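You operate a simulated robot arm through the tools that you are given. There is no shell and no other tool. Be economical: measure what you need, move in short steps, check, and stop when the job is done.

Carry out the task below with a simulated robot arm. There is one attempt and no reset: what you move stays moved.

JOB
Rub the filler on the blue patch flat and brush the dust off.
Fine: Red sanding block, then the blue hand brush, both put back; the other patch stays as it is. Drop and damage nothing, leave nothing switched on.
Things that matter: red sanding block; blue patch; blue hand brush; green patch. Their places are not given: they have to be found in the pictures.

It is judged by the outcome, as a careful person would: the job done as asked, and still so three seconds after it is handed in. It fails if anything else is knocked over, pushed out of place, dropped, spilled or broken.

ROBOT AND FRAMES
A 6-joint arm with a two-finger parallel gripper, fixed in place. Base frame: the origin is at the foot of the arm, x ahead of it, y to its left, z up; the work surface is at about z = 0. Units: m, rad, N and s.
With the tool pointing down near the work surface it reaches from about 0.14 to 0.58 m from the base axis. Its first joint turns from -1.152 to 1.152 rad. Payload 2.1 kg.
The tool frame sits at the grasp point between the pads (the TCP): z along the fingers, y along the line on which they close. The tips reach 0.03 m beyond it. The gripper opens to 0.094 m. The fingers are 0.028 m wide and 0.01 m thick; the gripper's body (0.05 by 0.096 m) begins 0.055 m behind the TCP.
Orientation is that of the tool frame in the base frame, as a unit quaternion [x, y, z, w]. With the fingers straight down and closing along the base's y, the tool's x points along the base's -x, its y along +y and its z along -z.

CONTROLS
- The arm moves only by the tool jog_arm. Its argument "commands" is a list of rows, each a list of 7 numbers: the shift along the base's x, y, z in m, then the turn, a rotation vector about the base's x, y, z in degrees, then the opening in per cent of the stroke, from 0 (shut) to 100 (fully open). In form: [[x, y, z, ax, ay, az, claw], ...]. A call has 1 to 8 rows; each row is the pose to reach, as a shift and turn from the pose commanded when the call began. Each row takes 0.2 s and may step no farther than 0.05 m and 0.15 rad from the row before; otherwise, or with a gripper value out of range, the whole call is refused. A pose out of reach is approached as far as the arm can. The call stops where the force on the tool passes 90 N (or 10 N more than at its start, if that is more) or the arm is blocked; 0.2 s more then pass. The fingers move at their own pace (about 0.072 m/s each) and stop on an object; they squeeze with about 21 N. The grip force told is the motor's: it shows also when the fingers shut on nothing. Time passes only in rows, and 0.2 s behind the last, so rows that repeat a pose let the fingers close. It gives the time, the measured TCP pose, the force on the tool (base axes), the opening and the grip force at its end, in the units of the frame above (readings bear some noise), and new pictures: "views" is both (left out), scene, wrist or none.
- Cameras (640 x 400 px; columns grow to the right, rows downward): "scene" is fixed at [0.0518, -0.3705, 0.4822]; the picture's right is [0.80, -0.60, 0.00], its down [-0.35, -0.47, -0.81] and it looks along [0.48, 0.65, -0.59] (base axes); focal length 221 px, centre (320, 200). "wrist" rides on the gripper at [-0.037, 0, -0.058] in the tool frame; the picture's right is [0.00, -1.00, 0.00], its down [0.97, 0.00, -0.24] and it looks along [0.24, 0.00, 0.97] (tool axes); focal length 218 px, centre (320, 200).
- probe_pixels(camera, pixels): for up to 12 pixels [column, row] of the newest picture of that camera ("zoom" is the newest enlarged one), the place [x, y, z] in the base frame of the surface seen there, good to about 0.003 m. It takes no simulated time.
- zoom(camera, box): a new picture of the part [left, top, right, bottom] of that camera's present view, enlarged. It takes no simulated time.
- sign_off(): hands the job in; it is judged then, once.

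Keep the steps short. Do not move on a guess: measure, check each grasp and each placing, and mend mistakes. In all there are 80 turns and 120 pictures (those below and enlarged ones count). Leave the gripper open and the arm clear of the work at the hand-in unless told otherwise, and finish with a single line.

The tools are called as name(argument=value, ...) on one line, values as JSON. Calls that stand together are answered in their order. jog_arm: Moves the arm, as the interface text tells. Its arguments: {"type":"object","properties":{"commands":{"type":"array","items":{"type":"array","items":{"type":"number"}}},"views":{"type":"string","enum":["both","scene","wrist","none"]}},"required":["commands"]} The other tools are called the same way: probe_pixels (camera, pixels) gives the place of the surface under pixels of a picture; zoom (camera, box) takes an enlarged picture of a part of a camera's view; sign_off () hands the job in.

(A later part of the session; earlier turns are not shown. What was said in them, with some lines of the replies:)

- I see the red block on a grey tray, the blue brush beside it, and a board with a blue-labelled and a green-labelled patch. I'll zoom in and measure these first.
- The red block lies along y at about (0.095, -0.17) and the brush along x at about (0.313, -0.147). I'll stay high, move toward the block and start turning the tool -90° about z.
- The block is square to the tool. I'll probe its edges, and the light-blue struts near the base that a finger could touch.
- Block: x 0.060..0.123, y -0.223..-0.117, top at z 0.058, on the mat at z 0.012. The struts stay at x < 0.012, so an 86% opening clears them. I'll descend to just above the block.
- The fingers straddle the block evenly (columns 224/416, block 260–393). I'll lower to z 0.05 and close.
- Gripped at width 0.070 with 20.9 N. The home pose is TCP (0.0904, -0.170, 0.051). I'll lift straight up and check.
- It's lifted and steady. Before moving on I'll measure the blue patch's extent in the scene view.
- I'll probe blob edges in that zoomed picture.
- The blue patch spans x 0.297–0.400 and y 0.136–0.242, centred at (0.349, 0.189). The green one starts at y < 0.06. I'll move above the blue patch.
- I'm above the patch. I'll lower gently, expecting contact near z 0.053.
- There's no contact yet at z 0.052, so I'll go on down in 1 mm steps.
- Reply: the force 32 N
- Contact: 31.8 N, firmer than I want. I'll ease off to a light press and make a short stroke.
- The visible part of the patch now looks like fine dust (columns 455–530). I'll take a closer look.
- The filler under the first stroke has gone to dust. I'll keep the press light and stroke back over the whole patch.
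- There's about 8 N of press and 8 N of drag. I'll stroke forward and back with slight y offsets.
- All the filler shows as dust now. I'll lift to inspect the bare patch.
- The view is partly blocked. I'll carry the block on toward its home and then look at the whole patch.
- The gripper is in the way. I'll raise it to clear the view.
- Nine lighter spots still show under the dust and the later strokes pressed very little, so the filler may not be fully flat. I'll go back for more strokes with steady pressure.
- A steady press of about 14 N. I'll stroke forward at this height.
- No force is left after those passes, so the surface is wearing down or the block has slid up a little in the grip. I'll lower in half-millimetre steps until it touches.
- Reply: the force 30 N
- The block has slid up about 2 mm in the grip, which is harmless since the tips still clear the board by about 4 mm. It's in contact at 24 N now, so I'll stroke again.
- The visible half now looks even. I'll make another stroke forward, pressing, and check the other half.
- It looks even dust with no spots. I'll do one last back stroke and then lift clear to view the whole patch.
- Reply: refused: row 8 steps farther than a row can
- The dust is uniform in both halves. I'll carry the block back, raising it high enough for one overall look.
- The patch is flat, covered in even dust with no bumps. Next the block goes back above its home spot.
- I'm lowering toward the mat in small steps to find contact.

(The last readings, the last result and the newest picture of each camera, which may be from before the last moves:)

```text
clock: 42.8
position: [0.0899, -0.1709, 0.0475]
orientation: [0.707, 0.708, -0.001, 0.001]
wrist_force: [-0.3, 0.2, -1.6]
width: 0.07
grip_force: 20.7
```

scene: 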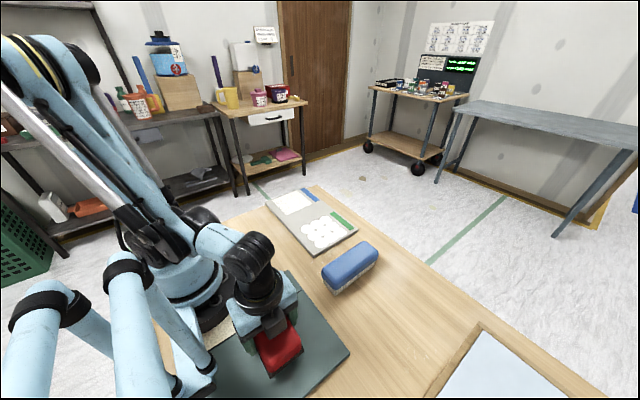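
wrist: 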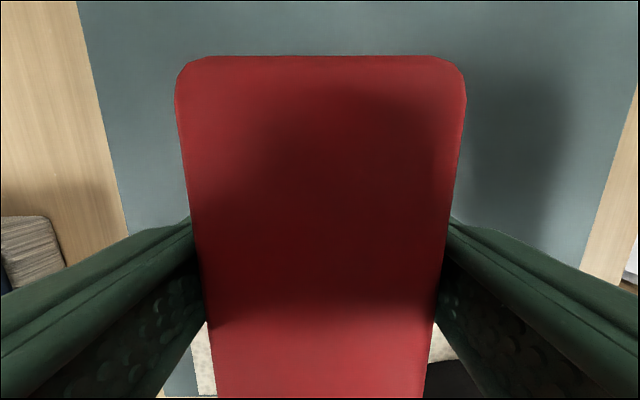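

jog_arm(commands=[[0, 0, -0.0007, 0, 0, 0, 40], [0, 0, -0.0007, 0, 0, 0, 40]], views="scene")

zoom(camera="scene", box=[220, 300, 340, 390])

```text
clock: 43.4
position: [0.0902, -0.1704, 0.0458]
orientation: [0.707, 0.707, -0.001, 0.001]
wrist_force: [-1.4, -0.3, -1.3]
width: 0.07
grip_force: 21.8
```

scene: 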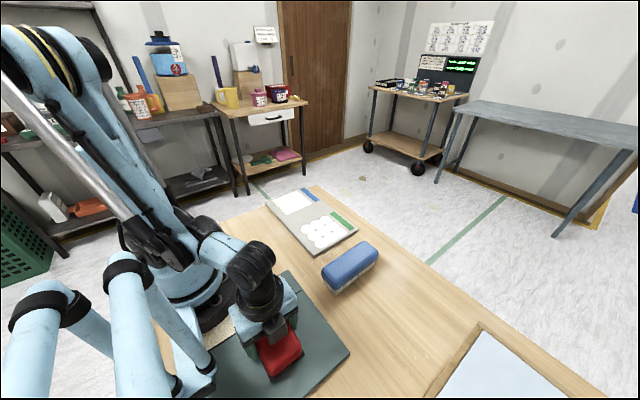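

```text
4.44 times, centred on (280, 345) of scene
```

zoom: 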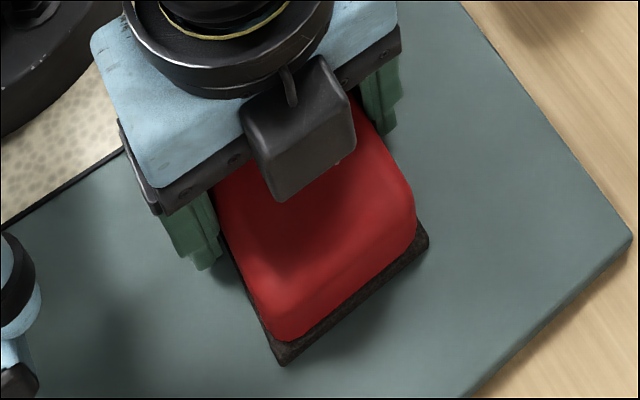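

Still no contact; the block slid further up than I estimated. I'll keep going in small steps, with the tips still above the mat.

jog_arm(commands=[[0, 0, -0.0005, 0, 0, 0, 40], [0, 0, -0.001, 0, 0, 0, 40], [0, 0, -0.001, 0, 0, 0, 40]], views="none")

```text
clock: 44.2
position: [0.091, -0.1701, 0.0461]
orientation: [0.708, 0.707, 0.0, 0.0]
wrist_force: [-2.2, 2.4, 15.0]
width: 0.0702
grip_force: 21.1
```

Contact at 15 N, so the block is on the mat. I'll ease off slightly, open to 84% and rise.

jog_arm(commands=[[0, 0, 0.0005, 0, 0, 0, 40], [0, 0, 0.0005, 0, 0, 0, 84], [0, 0, 0.0005, 0, 0, 0, 84], [0, 0, 0.001, 0, 0, 0, 84], [0, 0, 0.03, 0, 0, 0, 84], [0, 0, 0.07, 0, 0, 0, 84], [0, 0, 0.11, 0, 0, 0, 84]])

```text
clock: 45.8
position: [0.0893, -0.1703, 0.1543]
orientation: [0.707, 0.707, 0.0, 0.001]
wrist_force: [0.2, 0.2, 0.3]
width: 0.0791
grip_force: 0.1
```

scene: 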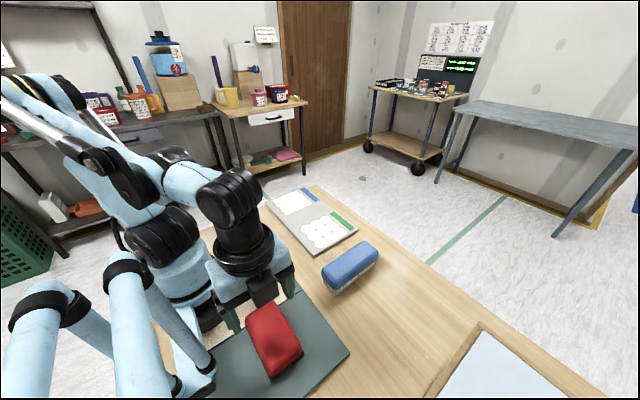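
wrist: 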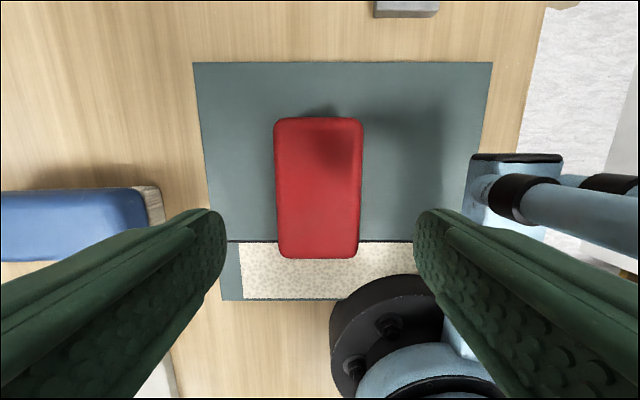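

The block is back in its spot. Next I'll rise, turn the tool back +90° and go above the brush.

jog_arm(commands=[[0.02, 0, 0.03, 0, 0, 8, 84], [0.05, 0, 0.05, 0, 0, 16, 84], [0.08, 0.005, 0.06, 0, 0, 24, 84], [0.11, 0.01, 0.06, 0, 0, 32, 84], [0.14, 0.015, 0.06, 0, 0, 40, 84], [0.17, 0.02, 0.06, 0, 0, 48, 84], [0.2, 0.023, 0.06, 0, 0, 56, 84], [0.2226, 0.023, 0.06, 0, 0, 64, 84]], views="none")

jog_arm(commands=[[0, 0, -0.01, 0, 0, 8, 84], [0, 0, -0.02, 0, 0, 16, 84], [0, 0, -0.03, 0, 0, 24, 84], [0, 0, -0.03, 0, 0, 26, 84], [0, 0, -0.03, 0, 0, 26, 84]])

zoom(camera="scene", box=[300, 220, 400, 310])

```text
clock: 47.6
position: [0.313, -0.1469, 0.2172]
orientation: [0.224, 0.975, 0.0, 0.001]
wrist_force: [-0.1, 0.4, 0.4]
width: 0.0792
grip_force: 0.0
```

```text
clock: 48.8
position: [0.3133, -0.1473, 0.1858]
orientation: [0.0, 1.0, 0.0, 0.001]
wrist_force: [0.1, -0.3, -0.3]
width: 0.0789
grip_force: 0.1
```

scene: 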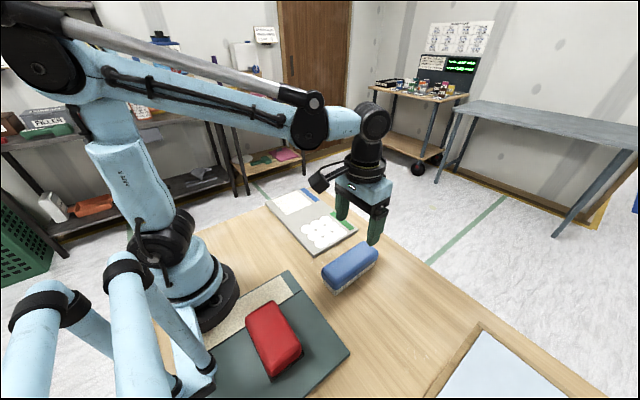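
wrist: 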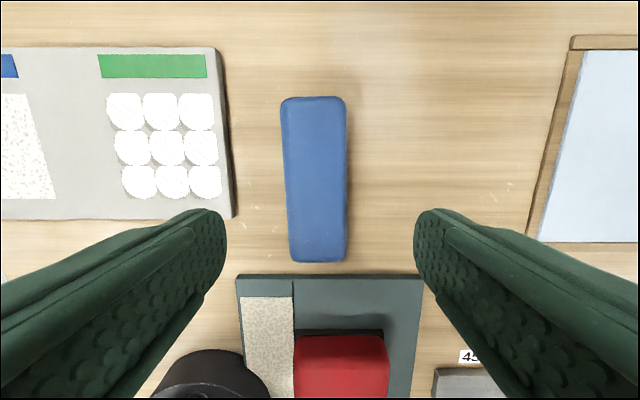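

```text
4.44 times, centred on (350, 265) of scene
```

zoom: 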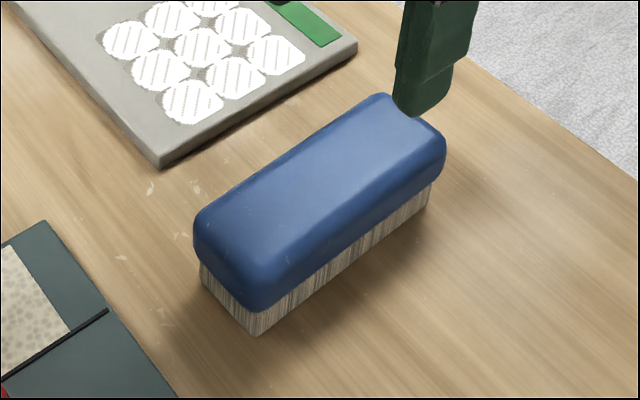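

The wrist view shows the brush straight below. I'll probe its edges, the handle's lower rim in the scene zoom, and the block's final place.

probe_pixels(camera="wrist", pixels=[[286, 180], [346, 180], [316, 180], [285, 110], [343, 110], [292, 250], [344, 250], [315, 98], [318, 260], [300, 345], [380, 345], [340, 380]])

probe_pixels(camera="zoom", pixels=[[200, 262], [247, 309], [430, 180], [255, 333], [428, 205], [340, 250], [225, 270], [196, 235]])

probe_pixels(camera="scene", pixels=[[248, 312], [275, 300], [302, 352], [272, 376], [270, 335], [355, 232], [267, 204], [318, 186]])

```text
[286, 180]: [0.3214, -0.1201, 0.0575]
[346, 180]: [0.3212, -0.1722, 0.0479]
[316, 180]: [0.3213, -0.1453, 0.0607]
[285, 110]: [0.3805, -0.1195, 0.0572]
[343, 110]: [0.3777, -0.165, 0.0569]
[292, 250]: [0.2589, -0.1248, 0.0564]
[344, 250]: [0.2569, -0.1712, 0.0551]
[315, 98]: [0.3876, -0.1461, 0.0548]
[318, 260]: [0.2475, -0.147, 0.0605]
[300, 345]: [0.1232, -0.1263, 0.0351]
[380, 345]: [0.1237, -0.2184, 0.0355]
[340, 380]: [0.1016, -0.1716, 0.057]
```

```text
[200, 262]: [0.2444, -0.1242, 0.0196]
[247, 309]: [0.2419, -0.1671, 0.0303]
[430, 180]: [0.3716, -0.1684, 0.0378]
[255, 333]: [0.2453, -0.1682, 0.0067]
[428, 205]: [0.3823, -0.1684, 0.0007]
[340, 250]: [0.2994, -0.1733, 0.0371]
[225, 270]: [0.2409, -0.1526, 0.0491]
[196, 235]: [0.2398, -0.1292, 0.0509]
```

```text
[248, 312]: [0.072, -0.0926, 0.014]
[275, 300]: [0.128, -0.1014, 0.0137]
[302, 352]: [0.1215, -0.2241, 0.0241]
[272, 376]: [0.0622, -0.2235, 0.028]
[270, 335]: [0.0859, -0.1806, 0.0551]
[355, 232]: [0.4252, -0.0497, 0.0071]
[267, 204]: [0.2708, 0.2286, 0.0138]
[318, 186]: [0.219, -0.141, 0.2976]
```

The handle is 0.05 wide, centred at (0.314, -0.146), z 0.028–0.060, and turned about +2.5°. I'll align and descend to z 0.043.

jog_arm(commands=[[0.001, 0.001, -0.03, 0, 0, 2.5, 84], [0.001, 0.001, -0.065, 0, 0, 2.5, 84], [0.001, 0.001, -0.1, 0, 0, 2.5, 84], [0.001, 0.001, -0.125, 0, 0, 2.5, 84], [0.001, 0.001, -0.142, 0, 0, 2.5, 84], [0.001, 0.001, -0.142, 0, 0, 2.5, 84]])

```text
clock: 50.2
position: [0.3148, -0.1455, 0.0433]
orientation: [-0.022, 1.0, -0.001, 0.001]
wrist_force: [-0.1, -0.5, -0.6]
width: 0.0788
grip_force: 0.1
```

scene: 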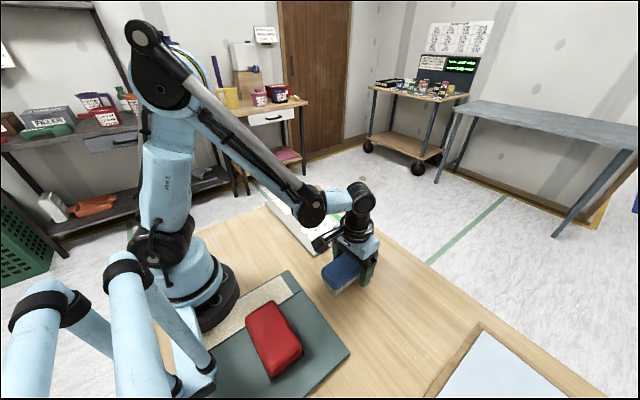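
wrist: 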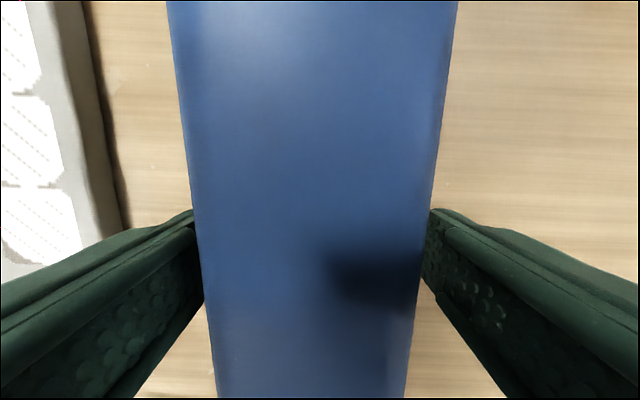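

Aligned, with gaps on both sides. I'll close, then lift gently.

jog_arm(commands=[[0, 0, 0, 0, 0, 0, 25], [0, 0, 0, 0, 0, 0, 25], [0, 0, 0, 0, 0, 0, 25], [0, 0, 0, 0, 0, 0, 25]], views="none")

jog_arm(commands=[[0, 0, 0.01, 0, 0, 0, 25], [0, 0, 0.04, 0, 0, 0, 25], [0, 0, 0.07, 0, 0, 0, 25], [0, 0, 0.1, 0, 0, 0, 25]])

```text
clock: 51.2
position: [0.3143, -0.1461, 0.0438]
orientation: [-0.021, 1.0, 0.0, 0.001]
wrist_force: [-0.5, -0.6, -0.9]
width: 0.0601
grip_force: 21.0
```

```text
clock: 52.2
position: [0.3132, -0.1461, 0.1431]
orientation: [-0.022, 1.0, -0.001, 0.001]
wrist_force: [0.5, -0.6, -1.4]
width: 0.06
grip_force: 20.9
```

scene: 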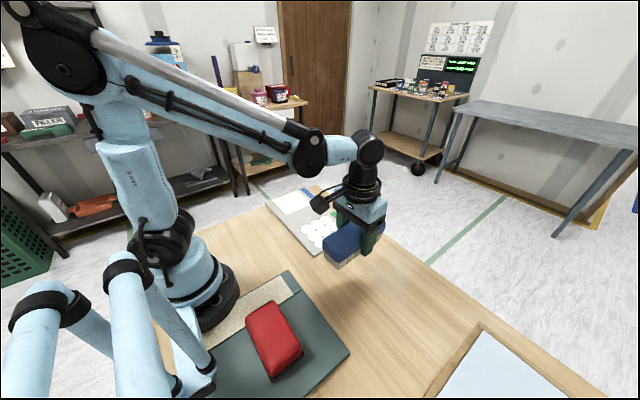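
wrist: 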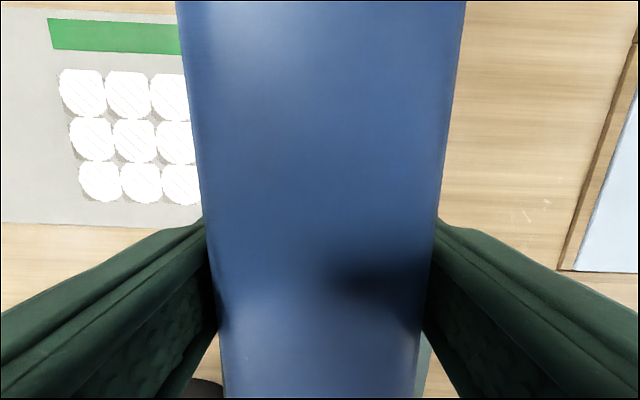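

The brush is held. I'll carry it over to the bare strip between the patches (y ≈ 0.105), so that I can sweep toward +y, away from the green patch.

jog_arm(commands=[[0.005, 0.04, 0, 0, 0, -2.5, 25], [0.01, 0.08, 0, 0, 0, -2.5, 25], [0.02, 0.12, 0, 0, 0, -2.5, 25], [0.03, 0.16, 0, 0, 0, -2.5, 25], [0.035, 0.2, 0, 0, 0, -2.5, 25], [0.035, 0.235, 0, 0, 0, -2.5, 25], [0.035, 0.251, -0.03, 0, 0, -2.5, 25], [0.035, 0.251, -0.06, 0, 0, -2.5, 25]], views="scene")

zoom(camera="scene", box=[250, 160, 370, 250])

```text
clock: 54.0
position: [0.3486, 0.1035, 0.0817]
orientation: [0.001, 1.0, 0.001, 0.001]
wrist_force: [1.6, -0.3, -1.8]
width: 0.0599
grip_force: 20.9
```

scene: 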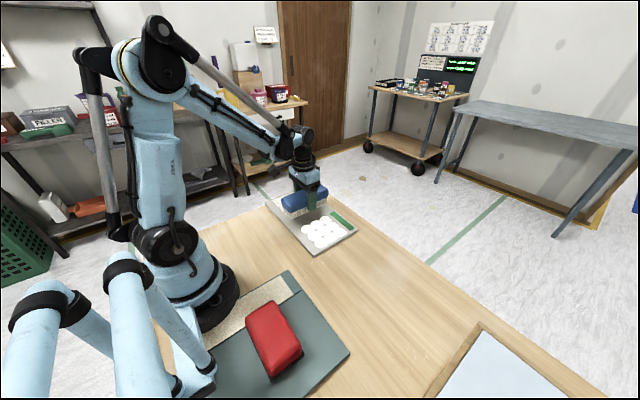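

```text
4.44 times, centred on (310, 205) of scene
```

zoom: 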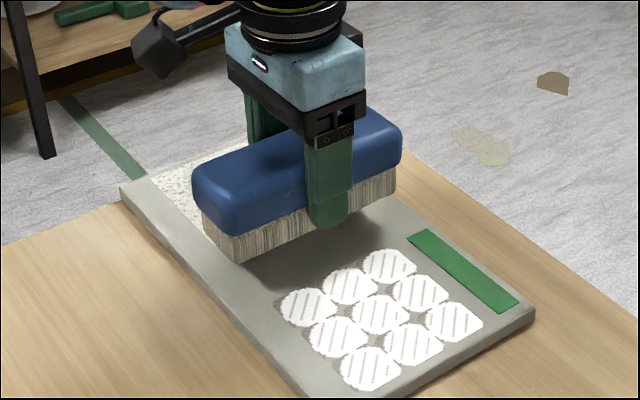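

Positioned over the bare strip. I'll lower to touch the board, expecting contact near z 0.057.

jog_arm(commands=[[0, 0, -0.015, 0, 0, 0, 25], [0, 0, -0.023, 0, 0, 0, 25], [0, 0, -0.026, 0, 0, 0, 25], [0, 0, -0.026, 0, 0, 0, 25]], views="none")

```text
clock: 55.0
position: [0.3489, 0.1051, 0.0573]
orientation: [0.0, 1.0, 0.0, 0.001]
wrist_force: [-1.2, -0.2, -1.7]
width: 0.0603
grip_force: 20.3
```

jog_arm(commands=[[0, 0, -0.001, 0, 0, 0, 25], [0, 0, -0.002, 0, 0, 0, 25], [0, 0, -0.002, 0, 0, 0, 25]], views="none")

```text
clock: 55.8
position: [0.3498, 0.1049, 0.0559]
orientation: [0.001, 1.0, 0.001, 0.001]
wrist_force: [-5.0, 0.4, 17.3]
width: 0.0605
grip_force: 21.6
```

Touching at about 17 N. I'll sweep toward +y over the patch and off the board's edge.

jog_arm(commands=[[0, 0.02, 0, 0, 0, 0, 25], [0, 0.04, 0, 0, 0, 0, 25], [0, 0.06, 0, 0, 0, 0, 25], [0, 0.08, 0, 0, 0, 0, 25], [0, 0.1, 0, 0, 0, 0, 25], [0, 0.12, 0, 0, 0, 0, 25], [0, 0.14, 0, 0, 0, 0, 25], [0, 0.16, 0, 0, 0, 0, 25]])

zoom(camera="scene", box=[250, 160, 370, 250])

```text
clock: 57.6
position: [0.3477, 0.2674, 0.0541]
orientation: [-0.001, 1.0, 0.001, 0.001]
wrist_force: [-0.4, -0.9, -1.3]
width: 0.0599
grip_force: 21.1
```

scene: 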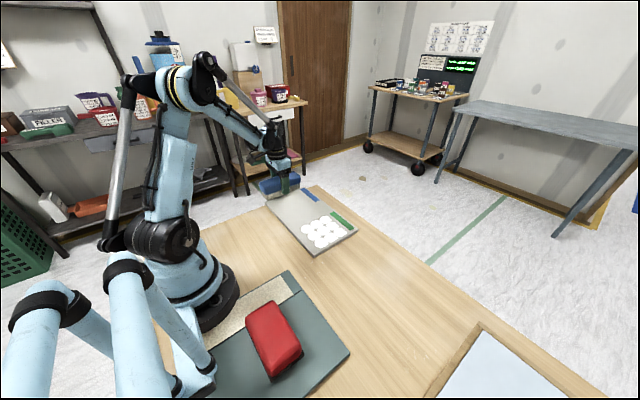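
wrist: 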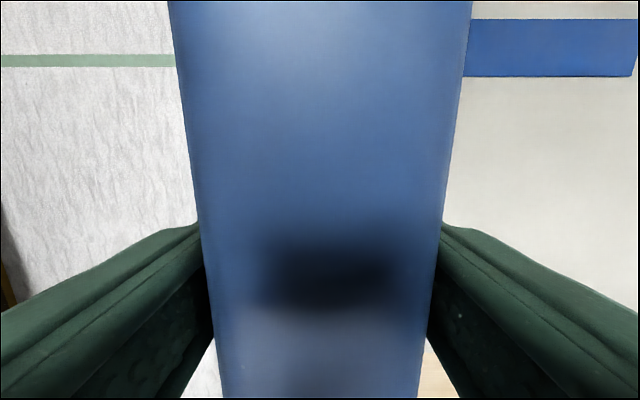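

```text
4.44 times, centred on (310, 205) of scene
```

zoom: 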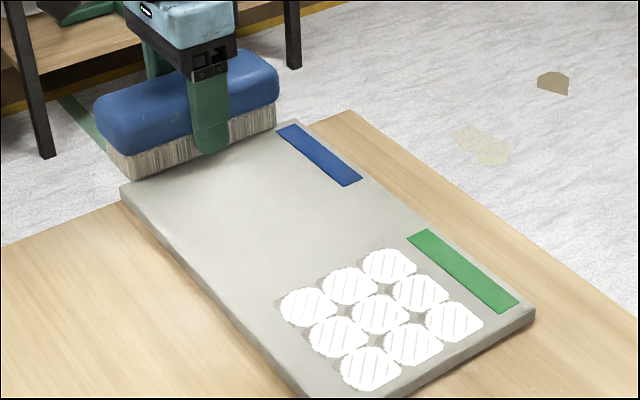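

zoom(camera="scene", box=[265, 180, 325, 220])

```text
10.00 times, centred on (295, 200) of scene
```

zoom: 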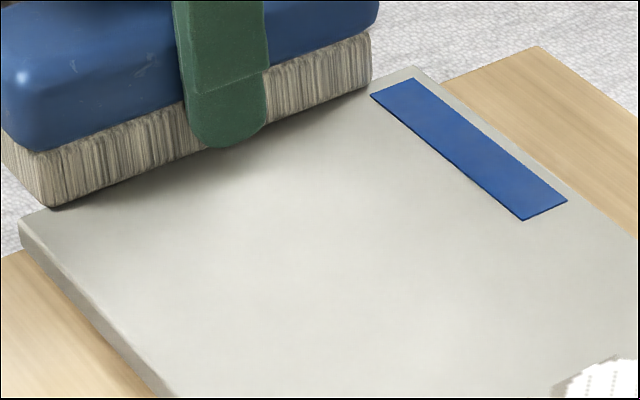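

Almost clean, perhaps a faint haze. I'll lift, return and do a second sweep the same way.

jog_arm(commands=[[0, 0, 0.03, 0, 0, 0, 25], [0, -0.04, 0.04, 0, 0, 0, 25], [0, -0.08, 0.04, 0, 0, 0, 25], [0, -0.12, 0.04, 0, 0, 0, 25], [0, -0.155, 0.03, 0, 0, 0, 25], [0, -0.16, 0.01, 0, 0, 0, 25], [0, -0.16, 0.0, 0, 0, 0, 25], [0, -0.16, -0.001, 0, 0, 0, 25]], views="none")

```text
clock: 59.4
position: [0.3492, 0.1055, 0.0545]
orientation: [0.0, 1.0, 0.0, 0.001]
wrist_force: [-1.6, -0.3, 2.3]
width: 0.0601
grip_force: 21.3
```

Light contact. I'll press 0.4 mm more and sweep.

jog_arm(commands=[[0, 0.015, -0.0004, 0, 0, 0, 25], [0, 0.035, -0.0006, 0, 0, 0, 25], [0, 0.055, -0.0008, 0, 0, 0, 25], [0, 0.075, -0.0008, 0, 0, 0, 25], [0, 0.095, -0.001, 0, 0, 0, 25], [0, 0.115, -0.001, 0, 0, 0, 25], [0, 0.135, -0.001, 0, 0, 0, 25], [0, 0.16, -0.001, 0, 0, 0, 25]], views="none")

zoom(camera="scene", box=[255, 175, 375, 255])

```text
clock: 61.2
position: [0.3488, 0.2651, 0.0539]
orientation: [0.0, 1.0, 0.0, 0.002]
wrist_force: [-0.5, -2.4, 3.5]
width: 0.0599
grip_force: 21.0
```

```text
5.00 times, centred on (315, 215) of scene
```

zoom: 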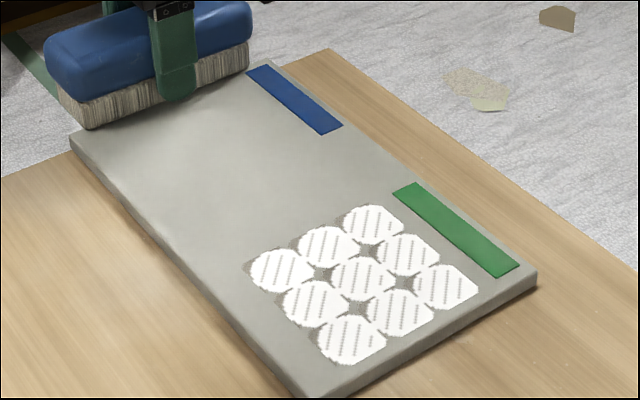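

The blue patch is clean and the green one unchanged. Next I'll carry the brush back to its home (0.314, -0.146), staying high.

jog_arm(commands=[[0, 0, 0.04, 0, 0, 0, 25], [0, -0.03, 0.07, 0, 0, 0, 25], [0, -0.07, 0.09, 0, 0, 0, 25], [-0.01, -0.11, 0.09, 0, 0, 0, 25], [-0.015, -0.155, 0.09, 0, 0, 0, 25], [-0.02, -0.2, 0.09, 0, 0, 0, 25], [-0.025, -0.245, 0.09, 0, 0, 0, 25], [-0.03, -0.29, 0.09, 0, 0, 0, 25]], views="none")

jog_arm(commands=[[-0.005, -0.04, 0, 0, 0, 2.5, 25], [-0.005, -0.08, 0, 0, 0, 2.5, 25], [-0.005, -0.115, 0, 0, 0, 2.5, 25], [-0.005, -0.121, -0.03, 0, 0, 2.5, 25], [-0.005, -0.121, -0.065, 0, 0, 2.5, 25], [-0.005, -0.121, -0.09, 0, 0, 2.5, 25], [-0.005, -0.121, -0.095, 0, 0, 2.5, 25], [-0.005, -0.121, -0.095, 0, 0, 2.5, 25]])

```text
clock: 63.0
position: [0.316, -0.0252, 0.1432]
orientation: [0.0, 1.0, 0.001, 0.001]
wrist_force: [0.6, -0.1, -1.9]
width: 0.0598
grip_force: 20.6
```

```text
clock: 64.8
position: [0.3153, -0.1477, 0.0481]
orientation: [-0.021, 1.0, 0.0, 0.0]
wrist_force: [-0.3, -0.5, -2.1]
width: 0.0597
grip_force: 21.2
```

scene: 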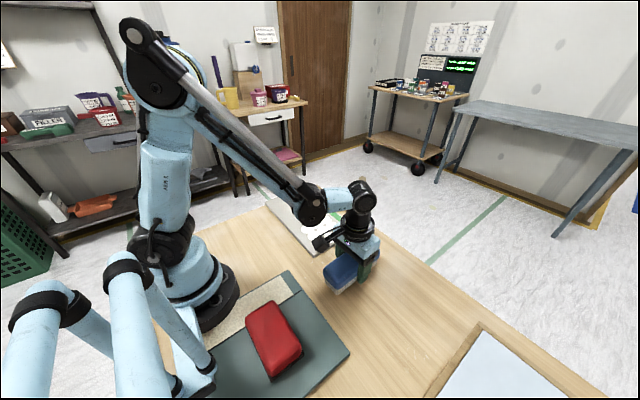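
wrist: 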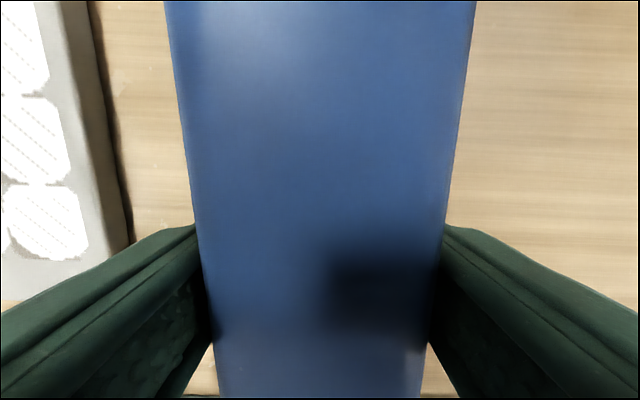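

I'm a few millimetres above the table. I'll lower until contact.

jog_arm(commands=[[0, 0, -0.003, 0, 0, 0, 25], [0, 0, -0.005, 0, 0, 0, 25], [0, 0, -0.0058, 0, 0, 0, 25], [0, 0, -0.0058, 0, 0, 0, 25]], views="none")

```text
clock: 65.8
position: [0.3144, -0.147, 0.0428]
orientation: [-0.022, 1.0, 0.0, 0.001]
wrist_force: [0.0, 0.2, -1.6]
width: 0.0601
grip_force: 21.2
```

jog_arm(commands=[[0, 0, -0.0008, 0, 0, 0, 25], [0, 0, -0.0015, 0, 0, 0, 25], [0, 0, -0.0015, 0, 0, 0, 25]], views="none")

```text
clock: 66.6
position: [0.3136, -0.147, 0.0419]
orientation: [-0.022, 1.0, 0.001, 0.001]
wrist_force: [-0.1, -0.3, -2.4]
width: 0.06
grip_force: 21.0
```

jog_arm(commands=[[0, 0, -0.0005, 0, 0, 0, 25], [0, 0, -0.001, 0, 0, 0, 25], [0, 0, -0.001, 0, 0, 0, 25]], views="none")

```text
clock: 67.4
position: [0.3123, -0.1461, 0.0403]
orientation: [-0.021, 1.0, -0.001, 0.001]
wrist_force: [-2.9, -2.4, 17.3]
width: 0.0602
grip_force: 21.5
```

Contact at 17 N. I'll ease up slightly, open to 84% (as before, symmetric) and rise.

jog_arm(commands=[[0, 0, 0.0005, 0, 0, 0, 25], [0, 0, 0.0005, 0, 0, 0, 84], [0, 0, 0.0005, 0, 0, 0, 84], [0, 0, 0.001, 0, 0, 0, 84], [0, 0, 0.03, 0, 0, 0, 84], [0, 0, 0.07, 0, 0, 0, 84], [0, 0, 0.11, 0, 0, 0, 84], [0, 0, 0.145, 0, 0, 0, 84]], views="none")

jog_arm(commands=[[0, 0.02, 0.04, 0, 0, -2.5, 100], [0, 0.05, 0.07, 0, 0, -2.5, 100], [0, 0.08, 0.1, 0, 0, -2.5, 100], [0, 0.11, 0.13, 0, 0, -2.5, 100], [0, 0.14, 0.16, 0, 0, -2.5, 100], [0, 0.17, 0.17, 0, 0, -2.5, 100]])

zoom(camera="wrist", box=[180, 80, 480, 350])

zoom(camera="scene", box=[200, 170, 400, 390])

probe_pixels(camera="scene", pixels=[[322, 268], [365, 242], [378, 253], [335, 290], [350, 262], [355, 232], [267, 204]])

```text
clock: 69.2
position: [0.3138, -0.145, 0.1835]
orientation: [-0.022, 1.0, -0.001, 0.001]
wrist_force: [-0.4, -0.6, -0.2]
width: 0.0789
grip_force: 0.1
```

```text
clock: 70.6
position: [0.3126, 0.0251, 0.3548]
orientation: [0.002, 1.0, 0.001, 0.001]
wrist_force: [-0.1, -1.4, 0.7]
width: 0.0942
grip_force: 0.0
```

scene: 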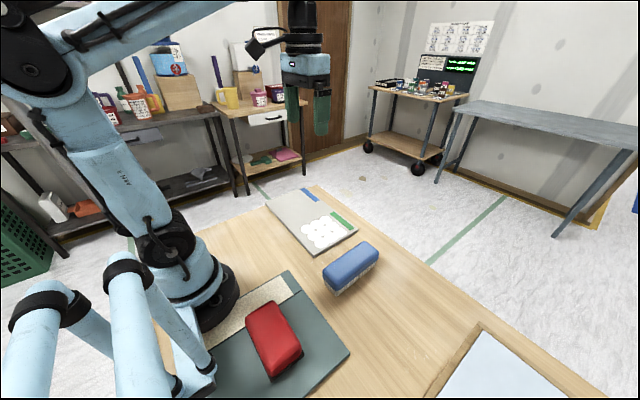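
wrist: 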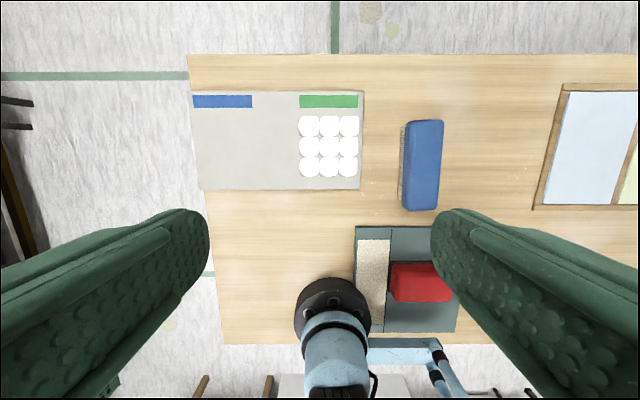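

```text
1.48 times, centred on (330, 215) of wrist
```

zoom: 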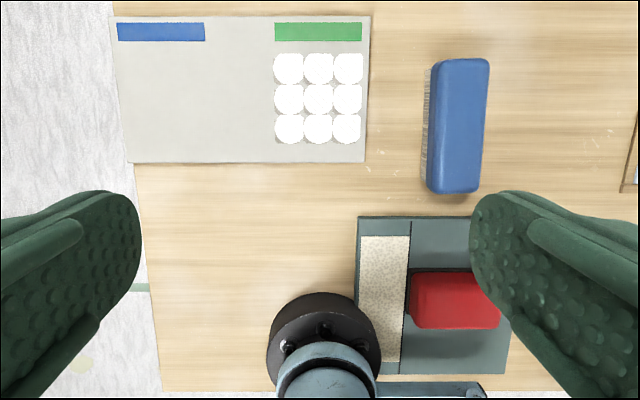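

```text
1.82 times, centred on (300, 280) of scene
```

zoom: 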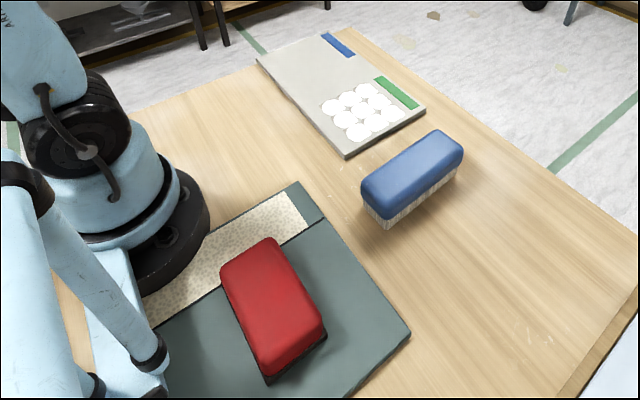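

```text
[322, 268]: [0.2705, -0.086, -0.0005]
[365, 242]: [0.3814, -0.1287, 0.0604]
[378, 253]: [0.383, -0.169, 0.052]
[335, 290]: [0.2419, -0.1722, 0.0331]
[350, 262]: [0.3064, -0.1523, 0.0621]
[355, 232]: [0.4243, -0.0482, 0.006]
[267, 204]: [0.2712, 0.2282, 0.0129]
```

The scene matches the start: block and brush are in their places, the blue patch is flat and clean, the green patch is untouched and the board hasn't moved. The gripper is open and clear, so I'll hand in.

sign_off()

```text
The job is handed in.
```

The blue patch is rubbed flat and brushed clean, the sanding block and brush are back in their places, the green patch is untouched, and the job is handed in.
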